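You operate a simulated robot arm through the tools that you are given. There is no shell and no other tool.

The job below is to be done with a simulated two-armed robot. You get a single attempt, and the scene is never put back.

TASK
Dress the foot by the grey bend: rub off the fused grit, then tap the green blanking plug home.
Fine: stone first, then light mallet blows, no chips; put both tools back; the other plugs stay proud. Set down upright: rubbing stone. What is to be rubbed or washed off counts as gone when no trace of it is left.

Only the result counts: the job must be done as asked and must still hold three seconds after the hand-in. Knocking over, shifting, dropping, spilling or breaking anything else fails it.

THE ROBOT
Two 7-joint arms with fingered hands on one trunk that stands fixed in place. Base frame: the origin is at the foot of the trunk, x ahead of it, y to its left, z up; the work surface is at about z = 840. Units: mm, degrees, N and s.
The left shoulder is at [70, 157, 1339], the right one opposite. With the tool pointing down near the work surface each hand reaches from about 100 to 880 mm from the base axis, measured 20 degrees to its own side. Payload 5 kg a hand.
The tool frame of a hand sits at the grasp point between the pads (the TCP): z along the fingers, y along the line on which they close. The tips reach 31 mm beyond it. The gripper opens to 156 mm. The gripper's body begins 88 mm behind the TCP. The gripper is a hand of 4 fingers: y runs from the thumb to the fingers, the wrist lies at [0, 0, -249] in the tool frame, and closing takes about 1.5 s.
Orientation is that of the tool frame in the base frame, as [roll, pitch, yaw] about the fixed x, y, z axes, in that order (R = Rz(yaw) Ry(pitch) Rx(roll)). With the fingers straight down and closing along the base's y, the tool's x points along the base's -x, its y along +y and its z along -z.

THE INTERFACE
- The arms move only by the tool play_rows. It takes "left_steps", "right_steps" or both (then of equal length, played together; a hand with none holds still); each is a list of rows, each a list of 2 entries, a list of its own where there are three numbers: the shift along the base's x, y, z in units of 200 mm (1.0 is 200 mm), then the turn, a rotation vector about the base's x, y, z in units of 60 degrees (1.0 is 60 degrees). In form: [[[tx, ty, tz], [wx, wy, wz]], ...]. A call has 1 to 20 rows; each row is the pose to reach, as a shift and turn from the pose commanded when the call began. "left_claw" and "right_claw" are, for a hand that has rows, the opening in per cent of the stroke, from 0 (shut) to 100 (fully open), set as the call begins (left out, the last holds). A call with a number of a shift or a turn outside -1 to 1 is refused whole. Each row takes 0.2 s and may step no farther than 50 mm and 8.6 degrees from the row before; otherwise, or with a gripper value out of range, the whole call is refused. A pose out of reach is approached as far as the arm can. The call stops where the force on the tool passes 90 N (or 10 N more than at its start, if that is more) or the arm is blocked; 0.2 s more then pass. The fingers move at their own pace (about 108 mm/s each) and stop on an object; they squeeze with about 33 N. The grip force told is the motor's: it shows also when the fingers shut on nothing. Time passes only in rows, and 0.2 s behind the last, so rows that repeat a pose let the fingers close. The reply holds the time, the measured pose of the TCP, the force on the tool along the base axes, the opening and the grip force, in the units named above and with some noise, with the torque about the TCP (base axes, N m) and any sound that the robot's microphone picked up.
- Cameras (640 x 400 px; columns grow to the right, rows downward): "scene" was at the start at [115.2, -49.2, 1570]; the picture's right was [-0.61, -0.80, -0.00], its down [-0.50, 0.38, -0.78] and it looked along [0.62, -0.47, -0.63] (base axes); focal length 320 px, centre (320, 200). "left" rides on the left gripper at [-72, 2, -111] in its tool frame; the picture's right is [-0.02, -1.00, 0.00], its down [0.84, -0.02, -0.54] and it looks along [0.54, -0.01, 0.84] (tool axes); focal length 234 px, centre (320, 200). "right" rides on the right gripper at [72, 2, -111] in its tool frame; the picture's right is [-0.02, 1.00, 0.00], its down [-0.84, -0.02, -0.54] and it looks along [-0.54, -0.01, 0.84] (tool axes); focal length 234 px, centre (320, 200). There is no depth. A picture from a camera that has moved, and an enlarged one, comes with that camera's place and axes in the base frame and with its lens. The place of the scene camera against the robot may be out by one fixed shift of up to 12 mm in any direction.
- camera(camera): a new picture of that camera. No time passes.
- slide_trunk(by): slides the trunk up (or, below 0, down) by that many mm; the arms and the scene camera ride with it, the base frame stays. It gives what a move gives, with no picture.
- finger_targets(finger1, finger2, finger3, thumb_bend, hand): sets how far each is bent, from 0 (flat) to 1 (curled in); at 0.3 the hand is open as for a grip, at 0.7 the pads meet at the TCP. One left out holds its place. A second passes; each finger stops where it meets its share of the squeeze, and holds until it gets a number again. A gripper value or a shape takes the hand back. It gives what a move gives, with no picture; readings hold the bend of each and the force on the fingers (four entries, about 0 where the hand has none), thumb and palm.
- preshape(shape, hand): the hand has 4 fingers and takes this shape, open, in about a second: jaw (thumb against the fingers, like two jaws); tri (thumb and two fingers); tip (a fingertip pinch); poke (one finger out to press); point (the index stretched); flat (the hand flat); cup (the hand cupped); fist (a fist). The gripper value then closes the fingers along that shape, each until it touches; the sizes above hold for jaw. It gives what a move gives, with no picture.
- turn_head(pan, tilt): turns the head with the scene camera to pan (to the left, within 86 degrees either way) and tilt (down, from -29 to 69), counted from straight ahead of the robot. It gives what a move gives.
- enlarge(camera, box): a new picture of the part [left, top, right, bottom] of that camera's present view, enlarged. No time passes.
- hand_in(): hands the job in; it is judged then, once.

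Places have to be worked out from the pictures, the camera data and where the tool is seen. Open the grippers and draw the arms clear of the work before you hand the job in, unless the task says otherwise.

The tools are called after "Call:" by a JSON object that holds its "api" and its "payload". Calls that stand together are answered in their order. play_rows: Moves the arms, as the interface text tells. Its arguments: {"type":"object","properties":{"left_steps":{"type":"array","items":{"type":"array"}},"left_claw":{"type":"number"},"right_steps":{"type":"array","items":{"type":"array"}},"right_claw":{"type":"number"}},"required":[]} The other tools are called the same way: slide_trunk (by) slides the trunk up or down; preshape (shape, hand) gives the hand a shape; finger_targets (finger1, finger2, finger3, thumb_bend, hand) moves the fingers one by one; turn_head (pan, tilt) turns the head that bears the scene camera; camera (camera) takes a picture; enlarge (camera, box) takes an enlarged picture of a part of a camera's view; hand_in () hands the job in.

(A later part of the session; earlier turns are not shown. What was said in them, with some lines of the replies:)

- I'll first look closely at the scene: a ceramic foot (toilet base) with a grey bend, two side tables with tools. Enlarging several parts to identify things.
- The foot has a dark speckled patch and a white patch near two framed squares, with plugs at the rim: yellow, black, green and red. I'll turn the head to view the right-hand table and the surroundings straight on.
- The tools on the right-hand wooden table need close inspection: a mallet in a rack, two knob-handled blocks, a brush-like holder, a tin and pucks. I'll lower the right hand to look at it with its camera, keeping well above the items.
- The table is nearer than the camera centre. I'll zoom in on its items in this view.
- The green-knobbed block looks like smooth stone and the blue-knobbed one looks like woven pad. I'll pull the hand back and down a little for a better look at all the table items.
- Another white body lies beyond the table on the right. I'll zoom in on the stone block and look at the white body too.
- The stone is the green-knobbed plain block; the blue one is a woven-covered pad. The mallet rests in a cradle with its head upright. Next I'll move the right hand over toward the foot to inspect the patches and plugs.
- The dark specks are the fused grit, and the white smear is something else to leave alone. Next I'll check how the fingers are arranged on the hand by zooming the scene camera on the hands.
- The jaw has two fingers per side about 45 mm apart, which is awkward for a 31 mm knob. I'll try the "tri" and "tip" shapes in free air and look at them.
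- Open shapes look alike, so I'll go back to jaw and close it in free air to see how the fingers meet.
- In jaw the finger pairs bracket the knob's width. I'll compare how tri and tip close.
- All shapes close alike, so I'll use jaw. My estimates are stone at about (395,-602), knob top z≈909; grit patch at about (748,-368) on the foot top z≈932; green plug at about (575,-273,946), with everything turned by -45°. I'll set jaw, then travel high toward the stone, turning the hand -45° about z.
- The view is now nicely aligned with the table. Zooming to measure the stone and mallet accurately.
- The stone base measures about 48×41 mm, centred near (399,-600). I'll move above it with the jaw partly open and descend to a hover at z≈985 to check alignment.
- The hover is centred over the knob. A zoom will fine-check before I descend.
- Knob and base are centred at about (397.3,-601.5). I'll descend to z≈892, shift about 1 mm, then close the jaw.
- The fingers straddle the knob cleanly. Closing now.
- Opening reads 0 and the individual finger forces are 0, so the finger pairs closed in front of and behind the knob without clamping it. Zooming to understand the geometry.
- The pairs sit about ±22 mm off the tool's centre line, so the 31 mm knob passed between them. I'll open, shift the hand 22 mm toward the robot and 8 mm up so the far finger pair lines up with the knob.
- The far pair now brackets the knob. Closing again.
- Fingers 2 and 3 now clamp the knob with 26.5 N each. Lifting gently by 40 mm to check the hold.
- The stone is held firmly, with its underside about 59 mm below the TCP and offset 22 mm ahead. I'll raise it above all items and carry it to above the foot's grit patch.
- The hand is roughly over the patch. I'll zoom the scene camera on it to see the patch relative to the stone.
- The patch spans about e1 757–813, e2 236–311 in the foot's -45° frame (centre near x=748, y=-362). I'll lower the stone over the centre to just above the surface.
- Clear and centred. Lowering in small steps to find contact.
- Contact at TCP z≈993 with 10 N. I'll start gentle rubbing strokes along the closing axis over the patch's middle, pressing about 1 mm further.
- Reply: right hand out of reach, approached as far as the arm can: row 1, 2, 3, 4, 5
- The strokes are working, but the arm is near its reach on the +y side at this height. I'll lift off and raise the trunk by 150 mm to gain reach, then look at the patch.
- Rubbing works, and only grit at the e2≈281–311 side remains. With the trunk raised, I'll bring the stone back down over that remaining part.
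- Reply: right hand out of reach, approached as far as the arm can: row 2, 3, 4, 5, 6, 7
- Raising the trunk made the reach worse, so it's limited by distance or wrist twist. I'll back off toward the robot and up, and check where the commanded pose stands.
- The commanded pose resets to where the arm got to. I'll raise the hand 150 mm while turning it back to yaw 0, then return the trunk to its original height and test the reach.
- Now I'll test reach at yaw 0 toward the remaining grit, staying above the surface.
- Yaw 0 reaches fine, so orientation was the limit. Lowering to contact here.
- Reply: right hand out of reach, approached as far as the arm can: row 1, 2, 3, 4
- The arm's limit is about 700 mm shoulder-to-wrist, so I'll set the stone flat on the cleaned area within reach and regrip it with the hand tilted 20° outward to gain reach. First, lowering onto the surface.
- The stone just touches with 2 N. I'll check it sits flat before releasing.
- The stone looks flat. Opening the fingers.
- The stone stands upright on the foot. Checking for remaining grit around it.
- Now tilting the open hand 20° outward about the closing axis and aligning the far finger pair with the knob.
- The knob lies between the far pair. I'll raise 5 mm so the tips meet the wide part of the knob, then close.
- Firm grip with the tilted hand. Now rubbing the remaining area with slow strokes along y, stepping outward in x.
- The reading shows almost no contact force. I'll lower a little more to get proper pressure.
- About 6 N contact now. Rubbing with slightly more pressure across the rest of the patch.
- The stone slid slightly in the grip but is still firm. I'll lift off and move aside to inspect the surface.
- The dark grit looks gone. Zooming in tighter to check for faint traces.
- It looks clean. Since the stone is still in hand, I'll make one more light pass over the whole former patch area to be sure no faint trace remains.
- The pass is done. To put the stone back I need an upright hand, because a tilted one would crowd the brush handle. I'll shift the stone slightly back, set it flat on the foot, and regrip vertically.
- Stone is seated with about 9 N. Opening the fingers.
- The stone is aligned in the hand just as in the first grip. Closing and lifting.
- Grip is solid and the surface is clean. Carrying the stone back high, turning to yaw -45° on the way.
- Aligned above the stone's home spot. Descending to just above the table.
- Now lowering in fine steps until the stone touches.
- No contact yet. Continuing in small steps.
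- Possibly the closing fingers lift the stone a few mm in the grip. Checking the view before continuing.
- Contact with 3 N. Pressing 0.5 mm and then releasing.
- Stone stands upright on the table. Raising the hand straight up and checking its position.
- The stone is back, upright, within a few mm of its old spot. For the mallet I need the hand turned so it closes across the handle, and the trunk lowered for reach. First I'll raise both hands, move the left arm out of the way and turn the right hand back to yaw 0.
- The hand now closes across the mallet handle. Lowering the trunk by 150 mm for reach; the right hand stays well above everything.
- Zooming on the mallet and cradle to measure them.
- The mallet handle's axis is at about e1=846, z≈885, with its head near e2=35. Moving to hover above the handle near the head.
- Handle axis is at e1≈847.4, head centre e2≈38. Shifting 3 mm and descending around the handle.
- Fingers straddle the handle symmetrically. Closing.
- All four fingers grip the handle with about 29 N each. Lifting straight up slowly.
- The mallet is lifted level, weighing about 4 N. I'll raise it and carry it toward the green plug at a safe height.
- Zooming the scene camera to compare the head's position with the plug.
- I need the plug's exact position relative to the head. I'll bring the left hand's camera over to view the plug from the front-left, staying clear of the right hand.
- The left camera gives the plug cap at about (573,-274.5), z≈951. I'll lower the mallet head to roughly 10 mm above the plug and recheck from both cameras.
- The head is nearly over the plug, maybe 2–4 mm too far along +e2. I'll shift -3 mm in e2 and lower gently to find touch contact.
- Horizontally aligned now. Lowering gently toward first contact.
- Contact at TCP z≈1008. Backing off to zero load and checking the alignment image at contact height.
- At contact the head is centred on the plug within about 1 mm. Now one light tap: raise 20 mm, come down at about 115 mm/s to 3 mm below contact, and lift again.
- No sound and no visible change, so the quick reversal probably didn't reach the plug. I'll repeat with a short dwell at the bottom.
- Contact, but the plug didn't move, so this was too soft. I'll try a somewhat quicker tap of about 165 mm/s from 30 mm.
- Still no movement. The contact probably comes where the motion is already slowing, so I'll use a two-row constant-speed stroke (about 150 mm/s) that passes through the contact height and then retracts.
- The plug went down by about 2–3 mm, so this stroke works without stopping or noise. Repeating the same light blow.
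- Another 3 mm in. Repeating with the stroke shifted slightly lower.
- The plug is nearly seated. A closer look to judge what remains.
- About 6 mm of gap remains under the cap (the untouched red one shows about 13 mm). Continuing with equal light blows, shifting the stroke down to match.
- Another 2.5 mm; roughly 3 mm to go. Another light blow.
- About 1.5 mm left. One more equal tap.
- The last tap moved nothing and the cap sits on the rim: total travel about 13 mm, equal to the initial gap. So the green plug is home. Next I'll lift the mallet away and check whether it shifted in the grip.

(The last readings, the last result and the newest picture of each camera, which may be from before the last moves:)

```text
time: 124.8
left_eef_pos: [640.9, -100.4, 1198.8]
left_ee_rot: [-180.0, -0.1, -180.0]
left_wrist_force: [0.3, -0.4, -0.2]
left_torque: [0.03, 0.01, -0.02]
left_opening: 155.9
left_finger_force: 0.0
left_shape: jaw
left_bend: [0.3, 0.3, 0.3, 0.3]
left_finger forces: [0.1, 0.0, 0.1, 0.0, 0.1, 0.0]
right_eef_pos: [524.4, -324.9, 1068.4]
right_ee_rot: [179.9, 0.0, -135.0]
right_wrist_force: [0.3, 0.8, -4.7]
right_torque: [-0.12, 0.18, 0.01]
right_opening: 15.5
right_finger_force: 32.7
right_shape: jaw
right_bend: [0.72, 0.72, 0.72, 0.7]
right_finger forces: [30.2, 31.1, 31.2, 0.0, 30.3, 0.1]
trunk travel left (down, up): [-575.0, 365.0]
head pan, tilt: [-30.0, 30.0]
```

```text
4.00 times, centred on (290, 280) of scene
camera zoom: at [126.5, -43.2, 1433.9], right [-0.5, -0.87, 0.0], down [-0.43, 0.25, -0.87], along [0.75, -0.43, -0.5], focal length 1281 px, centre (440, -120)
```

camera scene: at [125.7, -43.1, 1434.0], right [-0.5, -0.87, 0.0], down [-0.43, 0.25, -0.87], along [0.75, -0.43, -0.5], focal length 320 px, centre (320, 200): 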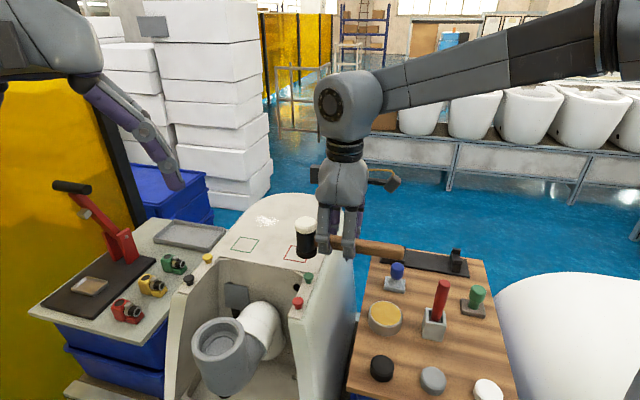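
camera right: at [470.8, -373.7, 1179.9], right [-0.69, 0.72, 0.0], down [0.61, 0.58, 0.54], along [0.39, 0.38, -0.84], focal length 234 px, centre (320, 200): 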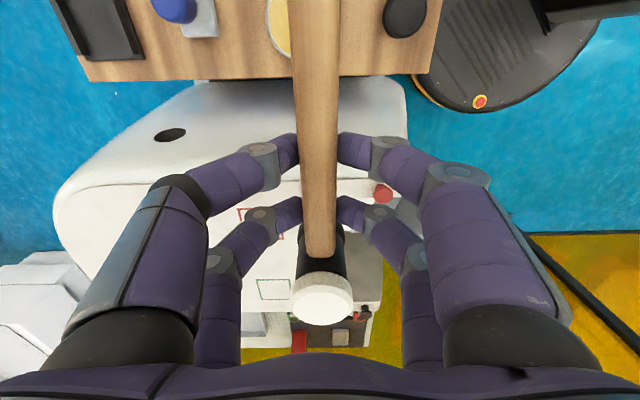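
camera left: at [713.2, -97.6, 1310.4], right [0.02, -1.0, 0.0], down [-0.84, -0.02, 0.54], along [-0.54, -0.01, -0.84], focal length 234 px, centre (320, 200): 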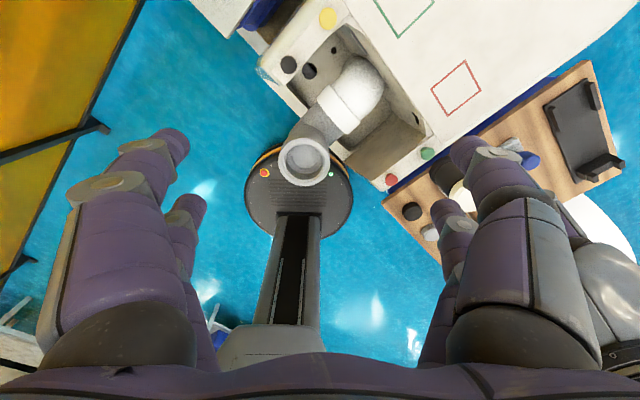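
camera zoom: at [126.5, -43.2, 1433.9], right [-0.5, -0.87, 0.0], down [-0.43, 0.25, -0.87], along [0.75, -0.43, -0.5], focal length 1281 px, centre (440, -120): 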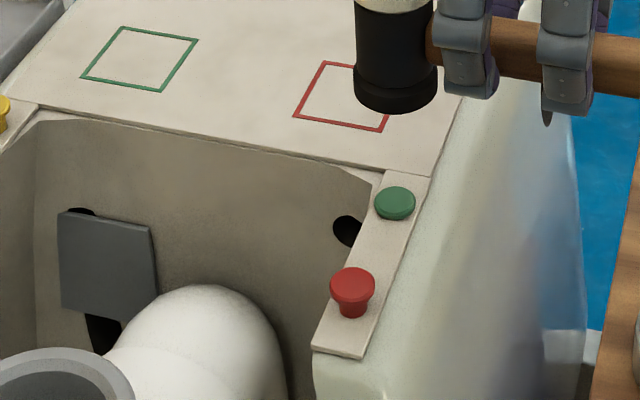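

The mallet sits in the grip exactly as before, the red plug is still proud, and nothing else has changed. Carrying the mallet back along the same path to above its cradle.

Call:
{"api": "play_rows", "payload": {"right_steps": [[[0.02, -0.15, 0], [0, 0, 0]], [[0.04, -0.33, 0], [0, 0, 0]], [[0.07, -0.5, 0], [0, 0, 0]], [[0.0785, -0.5845, 0], [0, 0, 0]], [[0.0785, -0.5845, 0], [0, 0, 0]]]}}

Call:
{"api": "play_rows", "payload": {"right_steps": [[[0.03, -0.15, 0], [0, 0, 0]], [[0.07, -0.33, 0], [0, 0, 0]], [[0.11, -0.51, 0], [0, 0, 0]], [[0.15, -0.69, 0], [0, 0, 0]], [[0.19, -0.84, 0], [0, 0, 0]], [[0.2, -0.9, 0], [0, 0, 0]], [[0.2, -0.9, 0], [0, 0, 0]], [[0.2, -0.9, 0], [0, 0, 0]]]}}

Call:
{"api": "camera", "payload": {"camera": "right"}}

Call:
{"api": "enlarge", "payload": {"camera": "scene", "box": [360, 130, 500, 290]}}

```text
time: 126.0
left_eef_pos: [640.4, -99.9, 1198.3]
left_ee_rot: [-179.9, 0.0, -180.0]
left_wrist_force: [-0.1, 0.2, -0.3]
left_torque: [-0.01, -0.03, 0.02]
left_opening: 155.9
left_finger_force: 0.1
left_shape: jaw
left_bend: [0.3, 0.3, 0.3, 0.3]
left_finger forces: [0.0, 0.0, 0.0, 0.0, 0.1, 0.0]
right_eef_pos: [539.9, -440.6, 1067.1]
right_ee_rot: [-179.9, 0.0, -134.9]
right_wrist_force: [0.1, -0.5, -4.9]
right_torque: [-0.15, 0.12, 0.0]
right_opening: 15.9
right_finger_force: 32.8
right_shape: jaw
right_bend: [0.72, 0.72, 0.72, 0.7]
right_finger forces: [30.2, 31.0, 31.1, 0.0, 30.1, 0.0]
trunk travel left (down, up): [-575.0, 365.0]
head pan, tilt: [-30.0, 30.0]
```

```text
time: 127.8
left_eef_pos: [640.3, -101.3, 1198.6]
left_ee_rot: [180.0, 0.0, 180.0]
left_wrist_force: [-0.3, -0.4, 0.2]
left_torque: [-0.01, -0.02, 0.03]
left_opening: 155.9
left_finger_force: 0.0
left_shape: jaw
left_bend: [0.3, 0.3, 0.3, 0.3]
left_finger forces: [0.0, 0.0, 0.0, 0.0, 0.1, 0.0]
right_eef_pos: [581.4, -622.3, 1067.7]
right_ee_rot: [179.8, 0.1, -134.9]
right_wrist_force: [0.6, -0.3, -5.2]
right_torque: [-0.13, 0.15, 0.01]
right_opening: 15.4
right_finger_force: 32.9
right_shape: jaw
right_bend: [0.72, 0.72, 0.72, 0.7]
right_finger forces: [29.9, 30.9, 30.9, 0.1, 30.1, 0.0]
trunk travel left (down, up): [-575.0, 365.0]
head pan, tilt: [-30.0, 30.0]
```

```text
taken
camera right: at [527.8, -670.6, 1179.5], right [-0.69, 0.72, 0.0], down [0.61, 0.58, 0.54], along [0.39, 0.38, -0.84], focal length 234 px, centre (320, 200)
```

right: 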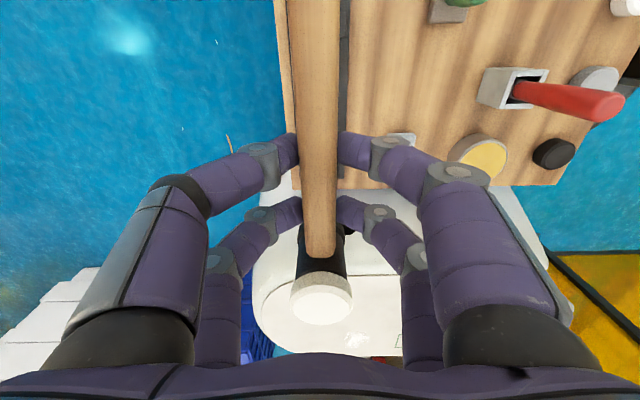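

```text
2.50 times, centred on (430, 210) of scene
camera zoom: at [126.1, -43.3, 1434.0], right [-0.5, -0.87, 0.0], down [-0.43, 0.25, -0.87], along [0.75, -0.43, -0.5], focal length 800 px, centre (45, 175)
```

zoom: 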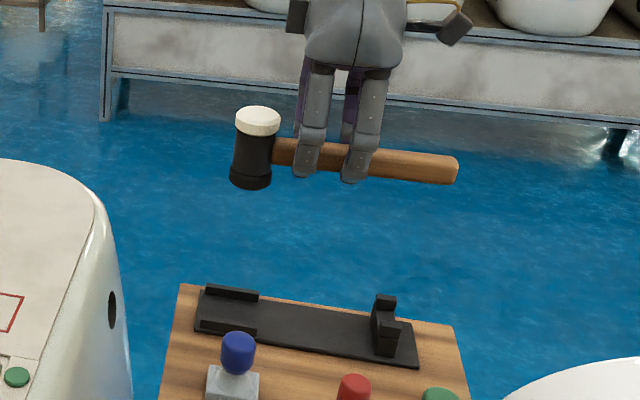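

Exactly above the cradle (the camera pose matches the lift-off pose). Descending to 50 mm above rest, then checking alignment.

Call:
{"api": "play_rows", "payload": {"right_steps": [[[0, 0, -0.2], [0, 0, 0]], [[0, 0, -0.4], [0, 0, 0]], [[0, 0, -0.55], [0, 0, 0]], [[0, 0, -0.65], [0, 0, 0]], [[0, 0, -0.7], [0, 0, 0]], [[0, 0, -0.7], [0, 0, 0]]]}}

Call:
{"api": "camera", "payload": {"camera": "right"}}

Call:
{"api": "enlarge", "payload": {"camera": "scene", "box": [370, 180, 490, 290]}}

```text
time: 129.2
left_eef_pos: [640.3, -100.3, 1199.2]
left_ee_rot: [180.0, 0.0, 180.0]
left_wrist_force: [0.8, 0.1, 0.1]
left_torque: [0.0, 0.02, 0.01]
left_opening: 156.2
left_finger_force: 0.0
left_shape: jaw
left_bend: [0.3, 0.3, 0.3, 0.3]
left_finger forces: [0.0, 0.0, 0.0, 0.0, 0.0, 0.0]
right_eef_pos: [580.5, -621.2, 927.9]
right_ee_rot: [180.0, 0.0, -135.0]
right_wrist_force: [0.1, -0.8, -4.5]
right_torque: [-0.14, 0.15, 0.01]
right_opening: 15.6
right_finger_force: 32.2
right_shape: jaw
right_bend: [0.72, 0.72, 0.72, 0.7]
right_finger forces: [29.9, 30.8, 30.9, 0.0, 29.9, 0.0]
trunk travel left (down, up): [-575.0, 365.0]
head pan, tilt: [-30.0, 30.0]
```

```text
taken
camera right: at [527.2, -670.1, 1040.0], right [-0.69, 0.72, 0.0], down [0.61, 0.58, 0.55], along [0.39, 0.38, -0.84], focal length 234 px, centre (320, 200)
```

right: 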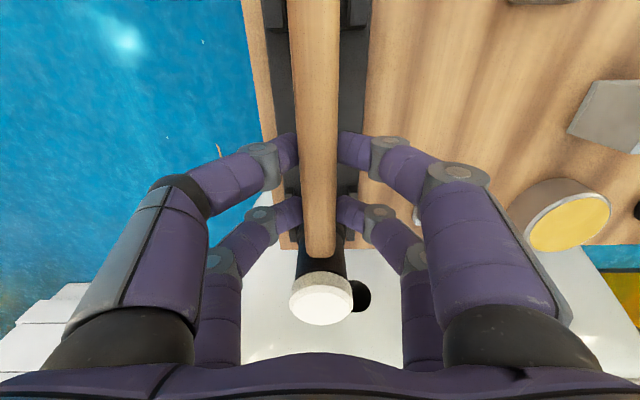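

```text
3.64 times, centred on (430, 235) of scene
camera zoom: at [125.7, -43.0, 1434.0], right [-0.5, -0.87, 0.0], down [-0.43, 0.25, -0.87], along [0.75, -0.43, -0.5], focal length 1164 px, centre (-80, 73)
```

zoom: 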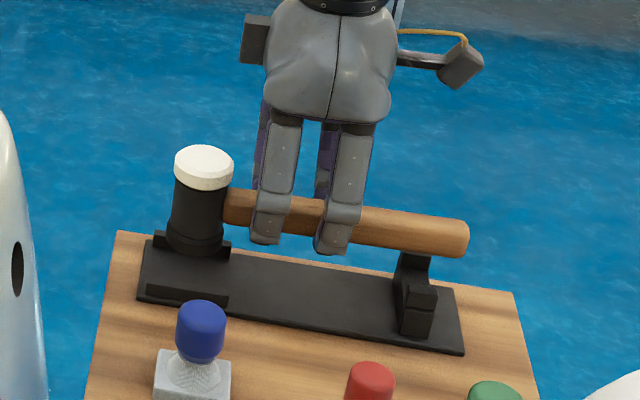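

Aligned over the cradle. Lowering further in careful steps.

Call:
{"api": "play_rows", "payload": {"right_steps": [[[0, 0, -0.04], [0, 0, 0]], [[0, 0, -0.08], [0, 0, 0]], [[0, 0, -0.11], [0, 0, 0]], [[0, 0, -0.11], [0, 0, 0]]]}}

Call:
{"api": "play_rows", "payload": {"right_steps": [[[0, 0, -0.015], [0, 0, 0]], [[0, 0, -0.03], [0, 0, 0]], [[0, 0, -0.03], [0, 0, 0]]]}}

```text
time: 130.2
left_eef_pos: [639.6, -100.6, 1198.6]
left_ee_rot: [179.9, 0.0, -180.0]
left_wrist_force: [-1.0, -0.3, 0.0]
left_torque: [0.02, 0.0, 0.01]
left_opening: 155.7
left_finger_force: 0.0
left_shape: jaw
left_bend: [0.3, 0.3, 0.3, 0.3]
left_finger forces: [0.0, 0.1, 0.0, 0.0, 0.0, 0.0]
right_eef_pos: [580.1, -621.2, 905.9]
right_ee_rot: [180.0, 0.0, -135.0]
right_wrist_force: [0.0, 0.1, -5.1]
right_torque: [-0.1, 0.15, -0.01]
right_opening: 15.5
right_finger_force: 33.2
right_shape: jaw
right_bend: [0.72, 0.72, 0.72, 0.7]
right_finger forces: [29.9, 30.8, 30.8, 0.0, 29.8, 0.1]
trunk travel left (down, up): [-575.0, 365.0]
head pan, tilt: [-30.0, 30.0]
```

```text
time: 130.9
left_eef_pos: [639.5, -101.3, 1197.5]
left_ee_rot: [179.9, 0.0, -179.9]
left_wrist_force: [0.6, 0.4, 0.7]
left_torque: [-0.01, -0.02, 0.01]
left_opening: 155.9
left_finger_force: 0.1
left_shape: jaw
left_bend: [0.3, 0.3, 0.3, 0.3]
left_finger forces: [0.0, 0.0, 0.1, 0.1, 0.1, 0.1]
right_eef_pos: [581.5, -621.8, 899.6]
right_ee_rot: [179.9, 0.0, -135.0]
right_wrist_force: [-0.2, 0.5, -4.5]
right_torque: [-0.14, 0.11, 0.0]
right_opening: 15.2
right_finger_force: 33.1
right_shape: jaw
right_bend: [0.72, 0.72, 0.72, 0.7]
right_finger forces: [29.9, 30.7, 30.8, 0.0, 29.8, 0.0]
trunk travel left (down, up): [-575.0, 365.0]
head pan, tilt: [-30.0, 30.0]
```

Call:
{"api": "play_rows", "payload": {"right_steps": [[[0, 0, -0.008], [0, 0, 0]], [[0, 0, -0.015], [0, 0, 0]], [[0, 0, -0.015], [0, 0, 0]]]}}

Call:
{"api": "play_rows", "payload": {"right_steps": [[[0, 0, -0.005], [0, 0, 0]], [[0, 0, -0.01], [0, 0, 0]], [[0, 0, -0.01], [0, 0, 0]]]}}

```text
time: 131.8
left_eef_pos: [639.8, -100.7, 1199.1]
left_ee_rot: [-179.9, 0.0, 179.9]
left_wrist_force: [-0.3, 0.3, -0.4]
left_torque: [0.01, 0.01, 0.02]
left_opening: 155.8
left_finger_force: 0.1
left_shape: jaw
left_bend: [0.3, 0.3, 0.3, 0.3]
left_finger forces: [0.1, 0.1, 0.0, 0.0, 0.0, 0.0]
right_eef_pos: [581.2, -621.0, 897.4]
right_ee_rot: [-180.0, 0.0, -135.0]
right_wrist_force: [-0.1, -0.3, -0.3]
right_torque: [-0.05, 0.04, 0.01]
right_opening: 15.4
right_finger_force: 33.0
right_shape: jaw
right_bend: [0.72, 0.72, 0.72, 0.7]
right_finger forces: [30.0, 31.4, 31.0, 0.0, 29.8, 0.0]
trunk travel left (down, up): [-575.0, 365.0]
head pan, tilt: [-30.0, 30.0]
```

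```text
time: 132.6
left_eef_pos: [639.5, -100.2, 1199.1]
left_ee_rot: [179.9, 0.1, 180.0]
left_wrist_force: [-0.6, -0.3, 0.5]
left_torque: [-0.03, 0.02, -0.01]
left_opening: 155.8
left_finger_force: 0.0
left_shape: jaw
left_bend: [0.3, 0.3, 0.3, 0.3]
left_finger forces: [0.1, 0.1, 0.0, 0.0, 0.1, 0.0]
right_eef_pos: [580.9, -621.1, 896.4]
right_ee_rot: [-179.9, 0.1, -135.0]
right_wrist_force: [-0.8, -3.1, 7.3]
right_torque: [-0.08, -0.02, -0.02]
right_opening: 15.6
right_finger_force: 33.0
right_shape: jaw
right_bend: [0.72, 0.72, 0.72, 0.7]
right_finger forces: [29.9, 31.3, 32.2, 0.0, 30.4, 0.0]
trunk travel left (down, up): [-575.0, 365.0]
head pan, tilt: [-30.0, 30.0]
```

Seated in the cradle. Checking visually, easing off 1 mm before release.

Call:
{"api": "play_rows", "payload": {"right_steps": [[[0, 0, 0.006], [0, 0, 0]], [[0, 0, 0.006], [0, 0, 0]]]}}

Call:
{"api": "enlarge", "payload": {"camera": "scene", "box": [370, 190, 490, 290]}}

Call:
{"api": "camera", "payload": {"camera": "right"}}

```text
time: 133.2
left_eef_pos: [640.0, -99.6, 1199.1]
left_ee_rot: [180.0, 0.0, -179.9]
left_wrist_force: [1.2, 0.5, -0.1]
left_torque: [0.0, 0.02, 0.04]
left_opening: 156.0
left_finger_force: 0.0
left_shape: jaw
left_bend: [0.3, 0.3, 0.3, 0.3]
left_finger forces: [0.1, 0.0, 0.1, 0.0, 0.0, 0.0]
right_eef_pos: [580.8, -621.1, 897.3]
right_ee_rot: [-180.0, 0.0, -135.0]
right_wrist_force: [0.0, -3.6, 3.4]
right_torque: [-0.07, -0.08, -0.05]
right_opening: 15.4
right_finger_force: 33.1
right_shape: jaw
right_bend: [0.72, 0.72, 0.72, 0.7]
right_finger forces: [29.9, 30.7, 32.6, 0.0, 30.2, 0.0]
trunk travel left (down, up): [-575.0, 365.0]
head pan, tilt: [-30.0, 30.0]
```

```text
4.00 times, centred on (430, 240) of scene
camera zoom: at [125.1, -42.8, 1434.1], right [-0.5, -0.87, 0.0], down [-0.43, 0.25, -0.87], along [0.75, -0.43, -0.5], focal length 1281 px, centre (-120, 40)
```

zoom: 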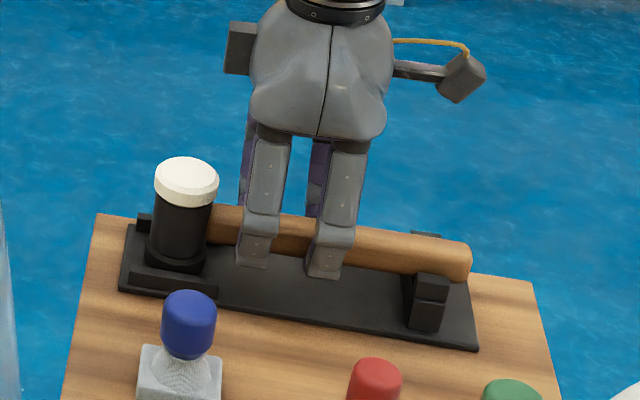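

```text
taken
camera right: at [526.9, -669.2, 1009.0], right [-0.69, 0.72, 0.0], down [0.61, 0.58, 0.55], along [0.39, 0.38, -0.84], focal length 234 px, centre (320, 200)
```

right: 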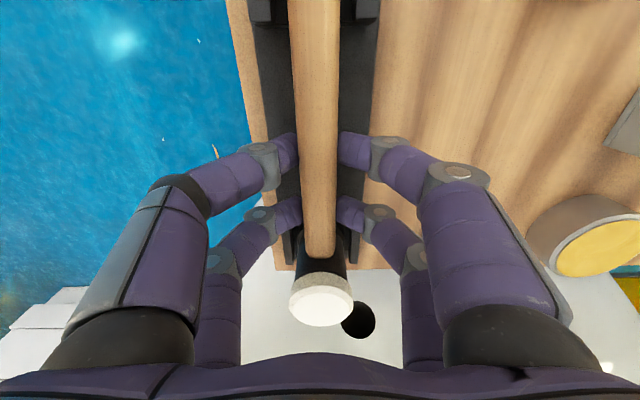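

The mallet is back exactly as it was. Opening the fingers and rising straight up.

Call:
{"api": "play_rows", "payload": {"right_steps": [[[0, 0, 0], [0, 0, 0]], [[0, 0, 0], [0, 0, 0]], [[0, 0, 0], [0, 0, 0]], [[0, 0, 0], [0, 0, 0]], [[0, 0, 0], [0, 0, 0]], [[0, 0, 0], [0, 0, 0]]], "right_claw": 55}}

Call:
{"api": "play_rows", "payload": {"right_steps": [[[0, 0, 0.08], [0, 0, 0]], [[0, 0, 0.2], [0, 0, 0]], [[0, 0, 0.4], [0, 0, 0]], [[0, 0, 0.6], [0, 0, 0]], [[0, 0, 0.8], [0, 0, 0]], [[0, 0, 0.95], [0, 0, 0]]]}}

Call:
{"api": "camera", "payload": {"camera": "right"}}

Call:
{"api": "enlarge", "payload": {"camera": "scene", "box": [340, 220, 520, 400]}}

```text
time: 134.6
left_eef_pos: [641.0, -101.9, 1199.2]
left_ee_rot: [180.0, 0.0, -180.0]
left_wrist_force: [-0.9, -0.2, 0.2]
left_torque: [0.03, 0.0, 0.03]
left_opening: 155.8
left_finger_force: 0.0
left_shape: jaw
left_bend: [0.3, 0.3, 0.3, 0.3]
left_finger forces: [0.0, 0.0, 0.1, 0.1, 0.0, 0.0]
right_eef_pos: [580.4, -620.5, 896.9]
right_ee_rot: [-179.9, 0.1, -135.0]
right_wrist_force: [-0.1, 0.3, 1.0]
right_torque: [0.02, 0.0, 0.01]
right_opening: 85.2
right_finger_force: 0.2
right_shape: jaw
right_bend: [0.72, 0.72, 0.72, 0.7]
right_finger forces: [0.1, 0.1, 0.1, 0.0, 0.0, 0.1]
trunk travel left (down, up): [-575.0, 365.0]
head pan, tilt: [-30.0, 30.0]
```

```text
time: 135.9
left_eef_pos: [639.9, -100.0, 1199.5]
left_ee_rot: [-179.9, 0.0, 179.9]
left_wrist_force: [0.2, 0.2, 0.2]
left_torque: [0.0, 0.03, -0.02]
left_opening: 156.2
left_finger_force: 0.0
left_shape: jaw
left_bend: [0.3, 0.3, 0.3, 0.3]
left_finger forces: [0.0, 0.0, 0.0, 0.0, 0.0, 0.0]
right_eef_pos: [578.5, -620.1, 1089.5]
right_ee_rot: [180.0, 0.0, -134.9]
right_wrist_force: [-0.2, 0.5, 1.1]
right_torque: [0.01, -0.02, 0.01]
right_opening: 85.3
right_finger_force: 0.0
right_shape: jaw
right_bend: [0.72, 0.72, 0.72, 0.7]
right_finger forces: [0.1, 0.0, 0.1, 0.1, 0.1, 0.0]
trunk travel left (down, up): [-575.0, 365.0]
head pan, tilt: [-30.0, 30.0]
```

```text
taken
camera right: at [525.1, -667.8, 1199.8], right [-0.69, 0.72, 0.0], down [0.61, 0.58, 0.54], along [0.39, 0.38, -0.84], focal length 234 px, centre (320, 200)
```

right: 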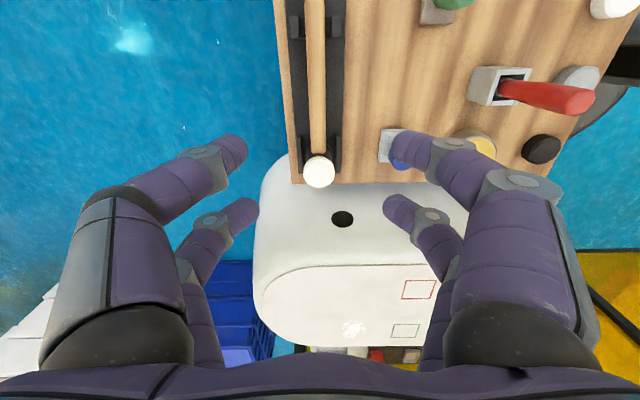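

```text
2.22 times, centred on (430, 310) of scene
camera zoom: at [125.0, -42.0, 1434.1], right [-0.5, -0.87, 0.0], down [-0.43, 0.25, -0.87], along [0.75, -0.43, -0.5], focal length 712 px, centre (76, -44)
```

zoom: 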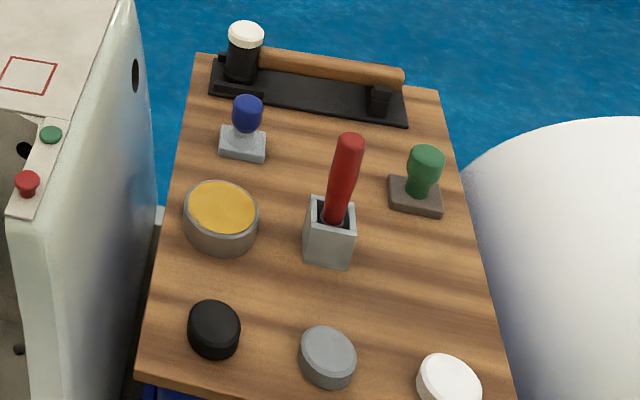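

All tools are in place. Now rechecking the foot surface where the grit was, the plug, and the other plugs.

Call:
{"api": "enlarge", "payload": {"camera": "right", "box": [290, 255, 420, 340]}}

Call:
{"api": "camera", "payload": {"camera": "scene"}}

Call:
{"api": "enlarge", "payload": {"camera": "scene", "box": [220, 190, 360, 290]}}

Call:
{"api": "enlarge", "payload": {"camera": "left", "box": [340, 60, 500, 200]}}

```text
4.71 times, centred on (355, 298) of right
camera zoom: at [525.1, -667.8, 1199.8], right [-0.69, 0.72, 0.0], down [0.61, 0.58, 0.54], along [0.39, 0.38, -0.84], focal length 1102 px, centre (155, -259)
```

zoom: 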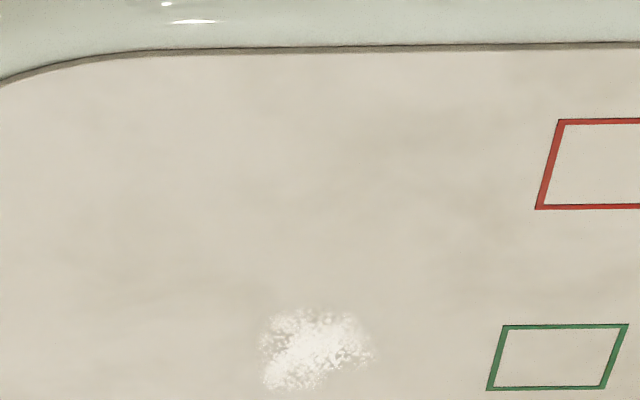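

```text
taken
camera scene: at [125.0, -42.0, 1434.1], right [-0.5, -0.87, 0.0], down [-0.43, 0.25, -0.87], along [0.75, -0.43, -0.5], focal length 320 px, centre (320, 200)
```

scene: 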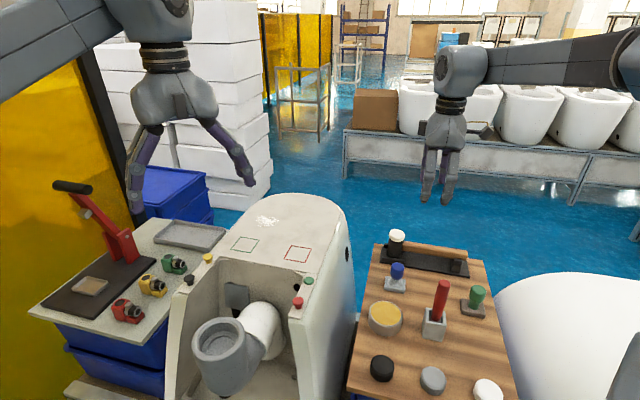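

```text
4.00 times, centred on (290, 240) of scene
camera zoom: at [125.0, -42.0, 1434.1], right [-0.5, -0.87, 0.0], down [-0.43, 0.25, -0.87], along [0.75, -0.43, -0.5], focal length 1281 px, centre (440, 40)
```

zoom: 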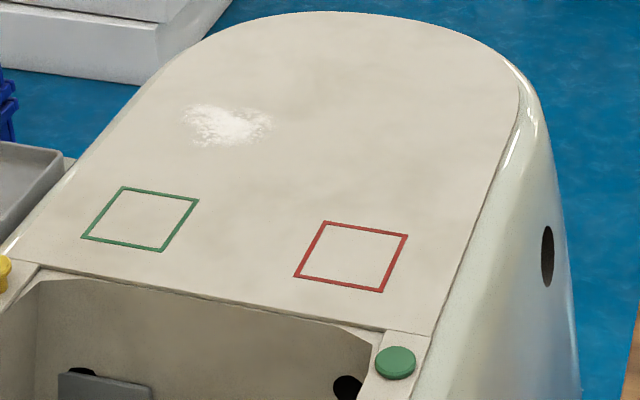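

```text
2.86 times, centred on (420, 130) of left
camera zoom: at [712.5, -97.5, 1310.8], right [0.02, -1.0, 0.0], down [-0.84, -0.02, 0.54], along [-0.54, -0.01, -0.84], focal length 669 px, centre (34, 400)
```

zoom: 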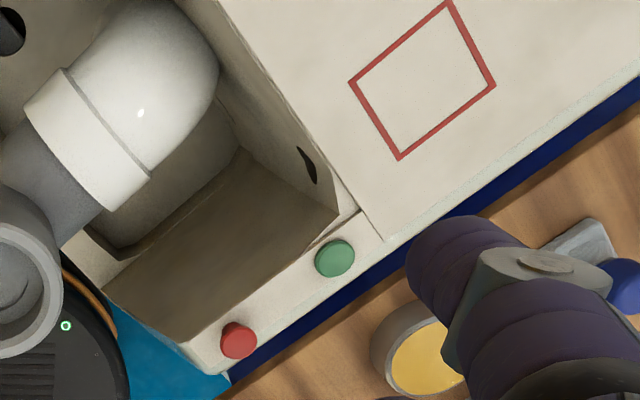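

Surface clean, green plug flush, red/yellow/black plugs still proud, tools back. Opening both grippers and drawing the arms clear.

Call:
{"api": "play_rows", "payload": {"right_steps": [[[0, 0, 0.15], [0, 0, 0]], [[-0.05, 0, 0.3], [0, 0, 0]], [[-0.15, 0, 0.45], [0, 0, 0]], [[-0.25, 0, 0.6], [0, 0, 0]], [[-0.35, 0, 0.7], [0, 0, 0]], [[-0.35, 0, 0.7], [0, 0, 0]]], "left_steps": [[[0, 0.05, 0.12], [0, 0, 0]], [[-0.05, 0.15, 0.25], [0, 0, 0]], [[-0.15, 0.3, 0.35], [0, 0, 0]], [[-0.25, 0.42, 0.45], [0, 0, 0]], [[-0.35, 0.55, 0.55], [0, 0, 0]], [[-0.35, 0.55, 0.55], [0, 0, 0]]], "right_claw": 100, "left_claw": 100}}

Call:
{"api": "slide_trunk", "payload": {"by": 150}}

Call:
{"api": "turn_head", "payload": {"pan": -37.2, "tilt": 39.2}}

Call:
{"api": "camera", "payload": {"camera": "scene"}}

Call:
{"api": "enlarge", "payload": {"camera": "scene", "box": [150, 170, 330, 290]}}

Call:
{"api": "enlarge", "payload": {"camera": "scene", "box": [310, 200, 470, 370]}}

```text
time: 137.3
left_eef_pos: [571.1, 10.4, 1306.2]
left_ee_rot: [180.0, -0.1, 179.9]
left_wrist_force: [0.0, -0.1, -0.4]
left_torque: [0.03, 0.04, 0.01]
left_opening: 155.9
left_finger_force: 0.2
left_shape: jaw
left_bend: [0.3, 0.3, 0.3, 0.3]
left_finger forces: [0.1, 0.1, 0.1, 0.0, 0.1, 0.0]
right_eef_pos: [511.5, -622.4, 1226.0]
right_ee_rot: [179.9, 0.0, -135.0]
right_wrist_force: [0.3, 0.4, -1.0]
right_torque: [0.02, 0.02, 0.02]
right_opening: 155.7
right_finger_force: 0.1
right_shape: jaw
right_bend: [0.3, 0.3, 0.3, 0.3]
right_finger forces: [0.0, 0.0, 0.0, 0.0, 0.1, 0.1]
trunk travel left (down, up): [-575.0, 365.0]
head pan, tilt: [-30.0, 30.0]
```

```text
time: 139.1
left_eef_pos: [568.3, 10.3, 1457.7]
left_ee_rot: [-179.9, 0.0, 179.9]
left_wrist_force: [-0.3, 1.4, 0.2]
left_torque: [-0.02, 0.01, 0.03]
left_opening: 156.0
left_finger_force: 0.0
left_shape: jaw
left_bend: [0.3, 0.3, 0.3, 0.3]
left_finger forces: [0.0, 0.0, 0.1, 0.0, 0.0, 0.0]
right_eef_pos: [510.0, -622.0, 1376.5]
right_ee_rot: [-180.0, 0.1, -135.0]
right_wrist_force: [-1.1, -1.1, 0.7]
right_torque: [0.02, -0.01, 0.0]
right_opening: 155.8
right_finger_force: 0.0
right_shape: jaw
right_bend: [0.3, 0.3, 0.3, 0.3]
right_finger forces: [0.1, 0.0, 0.1, 0.1, 0.0, 0.0]
trunk travel left (down, up): [-725.0, 215.0]
head pan, tilt: [-30.0, 30.0]
```

```text
time: 139.8
left_eef_pos: [568.7, 10.5, 1458.1]
left_ee_rot: [180.0, -0.1, -180.0]
left_wrist_force: [-0.3, 0.3, 0.7]
left_torque: [0.02, -0.04, -0.02]
left_opening: 156.0
left_finger_force: 0.0
left_shape: jaw
left_bend: [0.3, 0.3, 0.3, 0.3]
left_finger forces: [0.0, 0.0, 0.1, 0.0, 0.1, 0.0]
right_eef_pos: [509.6, -621.1, 1376.4]
right_ee_rot: [-179.9, 0.0, -135.0]
right_wrist_force: [-0.1, 0.9, 0.0]
right_torque: [0.02, -0.05, 0.01]
right_opening: 155.9
right_finger_force: 0.0
right_shape: jaw
right_bend: [0.3, 0.3, 0.3, 0.3]
right_finger forces: [0.1, 0.0, 0.1, 0.0, 0.0, 0.0]
trunk travel left (down, up): [-725.0, 215.0]
head pan, tilt: [-37.2, 39.2]
```

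```text
taken
camera scene: at [115.4, -49.3, 1569.9], right [-0.6, -0.8, 0.0], down [-0.5, 0.38, -0.78], along [0.62, -0.47, -0.63], focal length 320 px, centre (320, 200)
```

scene: 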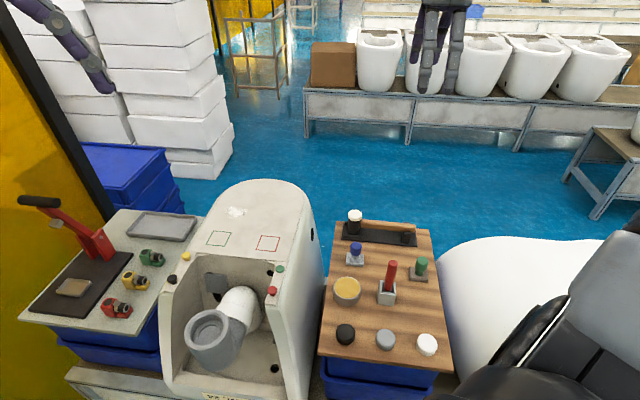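

```text
3.33 times, centred on (240, 230) of scene
camera zoom: at [115.4, -49.3, 1569.9], right [-0.6, -0.8, 0.0], down [-0.5, 0.38, -0.78], along [0.62, -0.47, -0.63], focal length 1067 px, centre (587, 100)
```

zoom: 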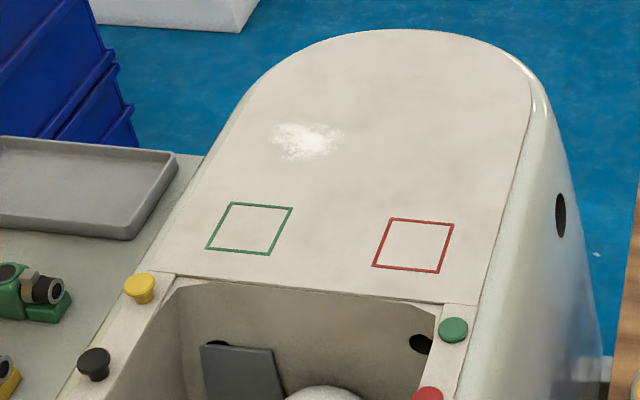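

```text
2.35 times, centred on (390, 285) of scene
camera zoom: at [115.4, -49.3, 1569.9], right [-0.6, -0.8, 0.0], down [-0.5, 0.38, -0.78], along [0.62, -0.47, -0.63], focal length 753 px, centre (155, 0)
```

zoom: 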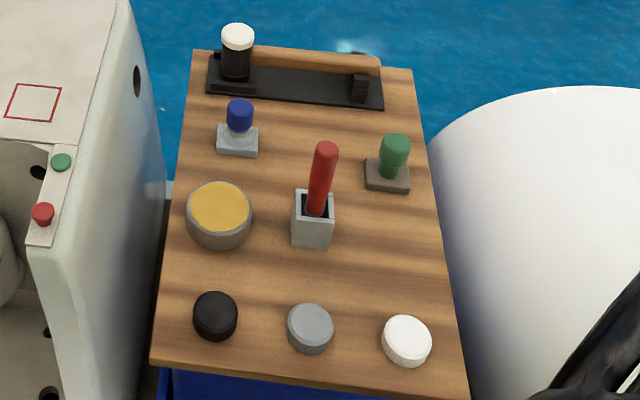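

Compared with the first picture, the grit is gone and the white mark is untouched. The green plug is home, with yellow, black and red still proud. The stone stands upright at its place, the mallet is in its cradle, and the arms are clear with grippers open. Handing in.

Call:
{"api": "hand_in", "payload": {}}

```text
The job is handed in.
```

The foot by the grey bend is dressed and the job is handed in; I haven't been told how it was judged.

- **Grit:** I rubbed off the dark fused grit with the stone first. Close-up views show no trace left. The white mark next to it was not touched.
- **Green plug:** I tapped it home with light mallet blows, about 13 mm of travel. A last tap moved it no further, and the cap now sits on the rim. I saw no chips.
- **Other plugs:** The red, yellow and black plugs are still proud.
- **Tools:** The rubbing stone stands upright about 4 mm from where it started. The mallet is back in its cradle.
- **Arms:** Both grippers are open and clear of the work.

While rubbing, I stood the stone on the foot twice to change my grip. No dark mark shows there.
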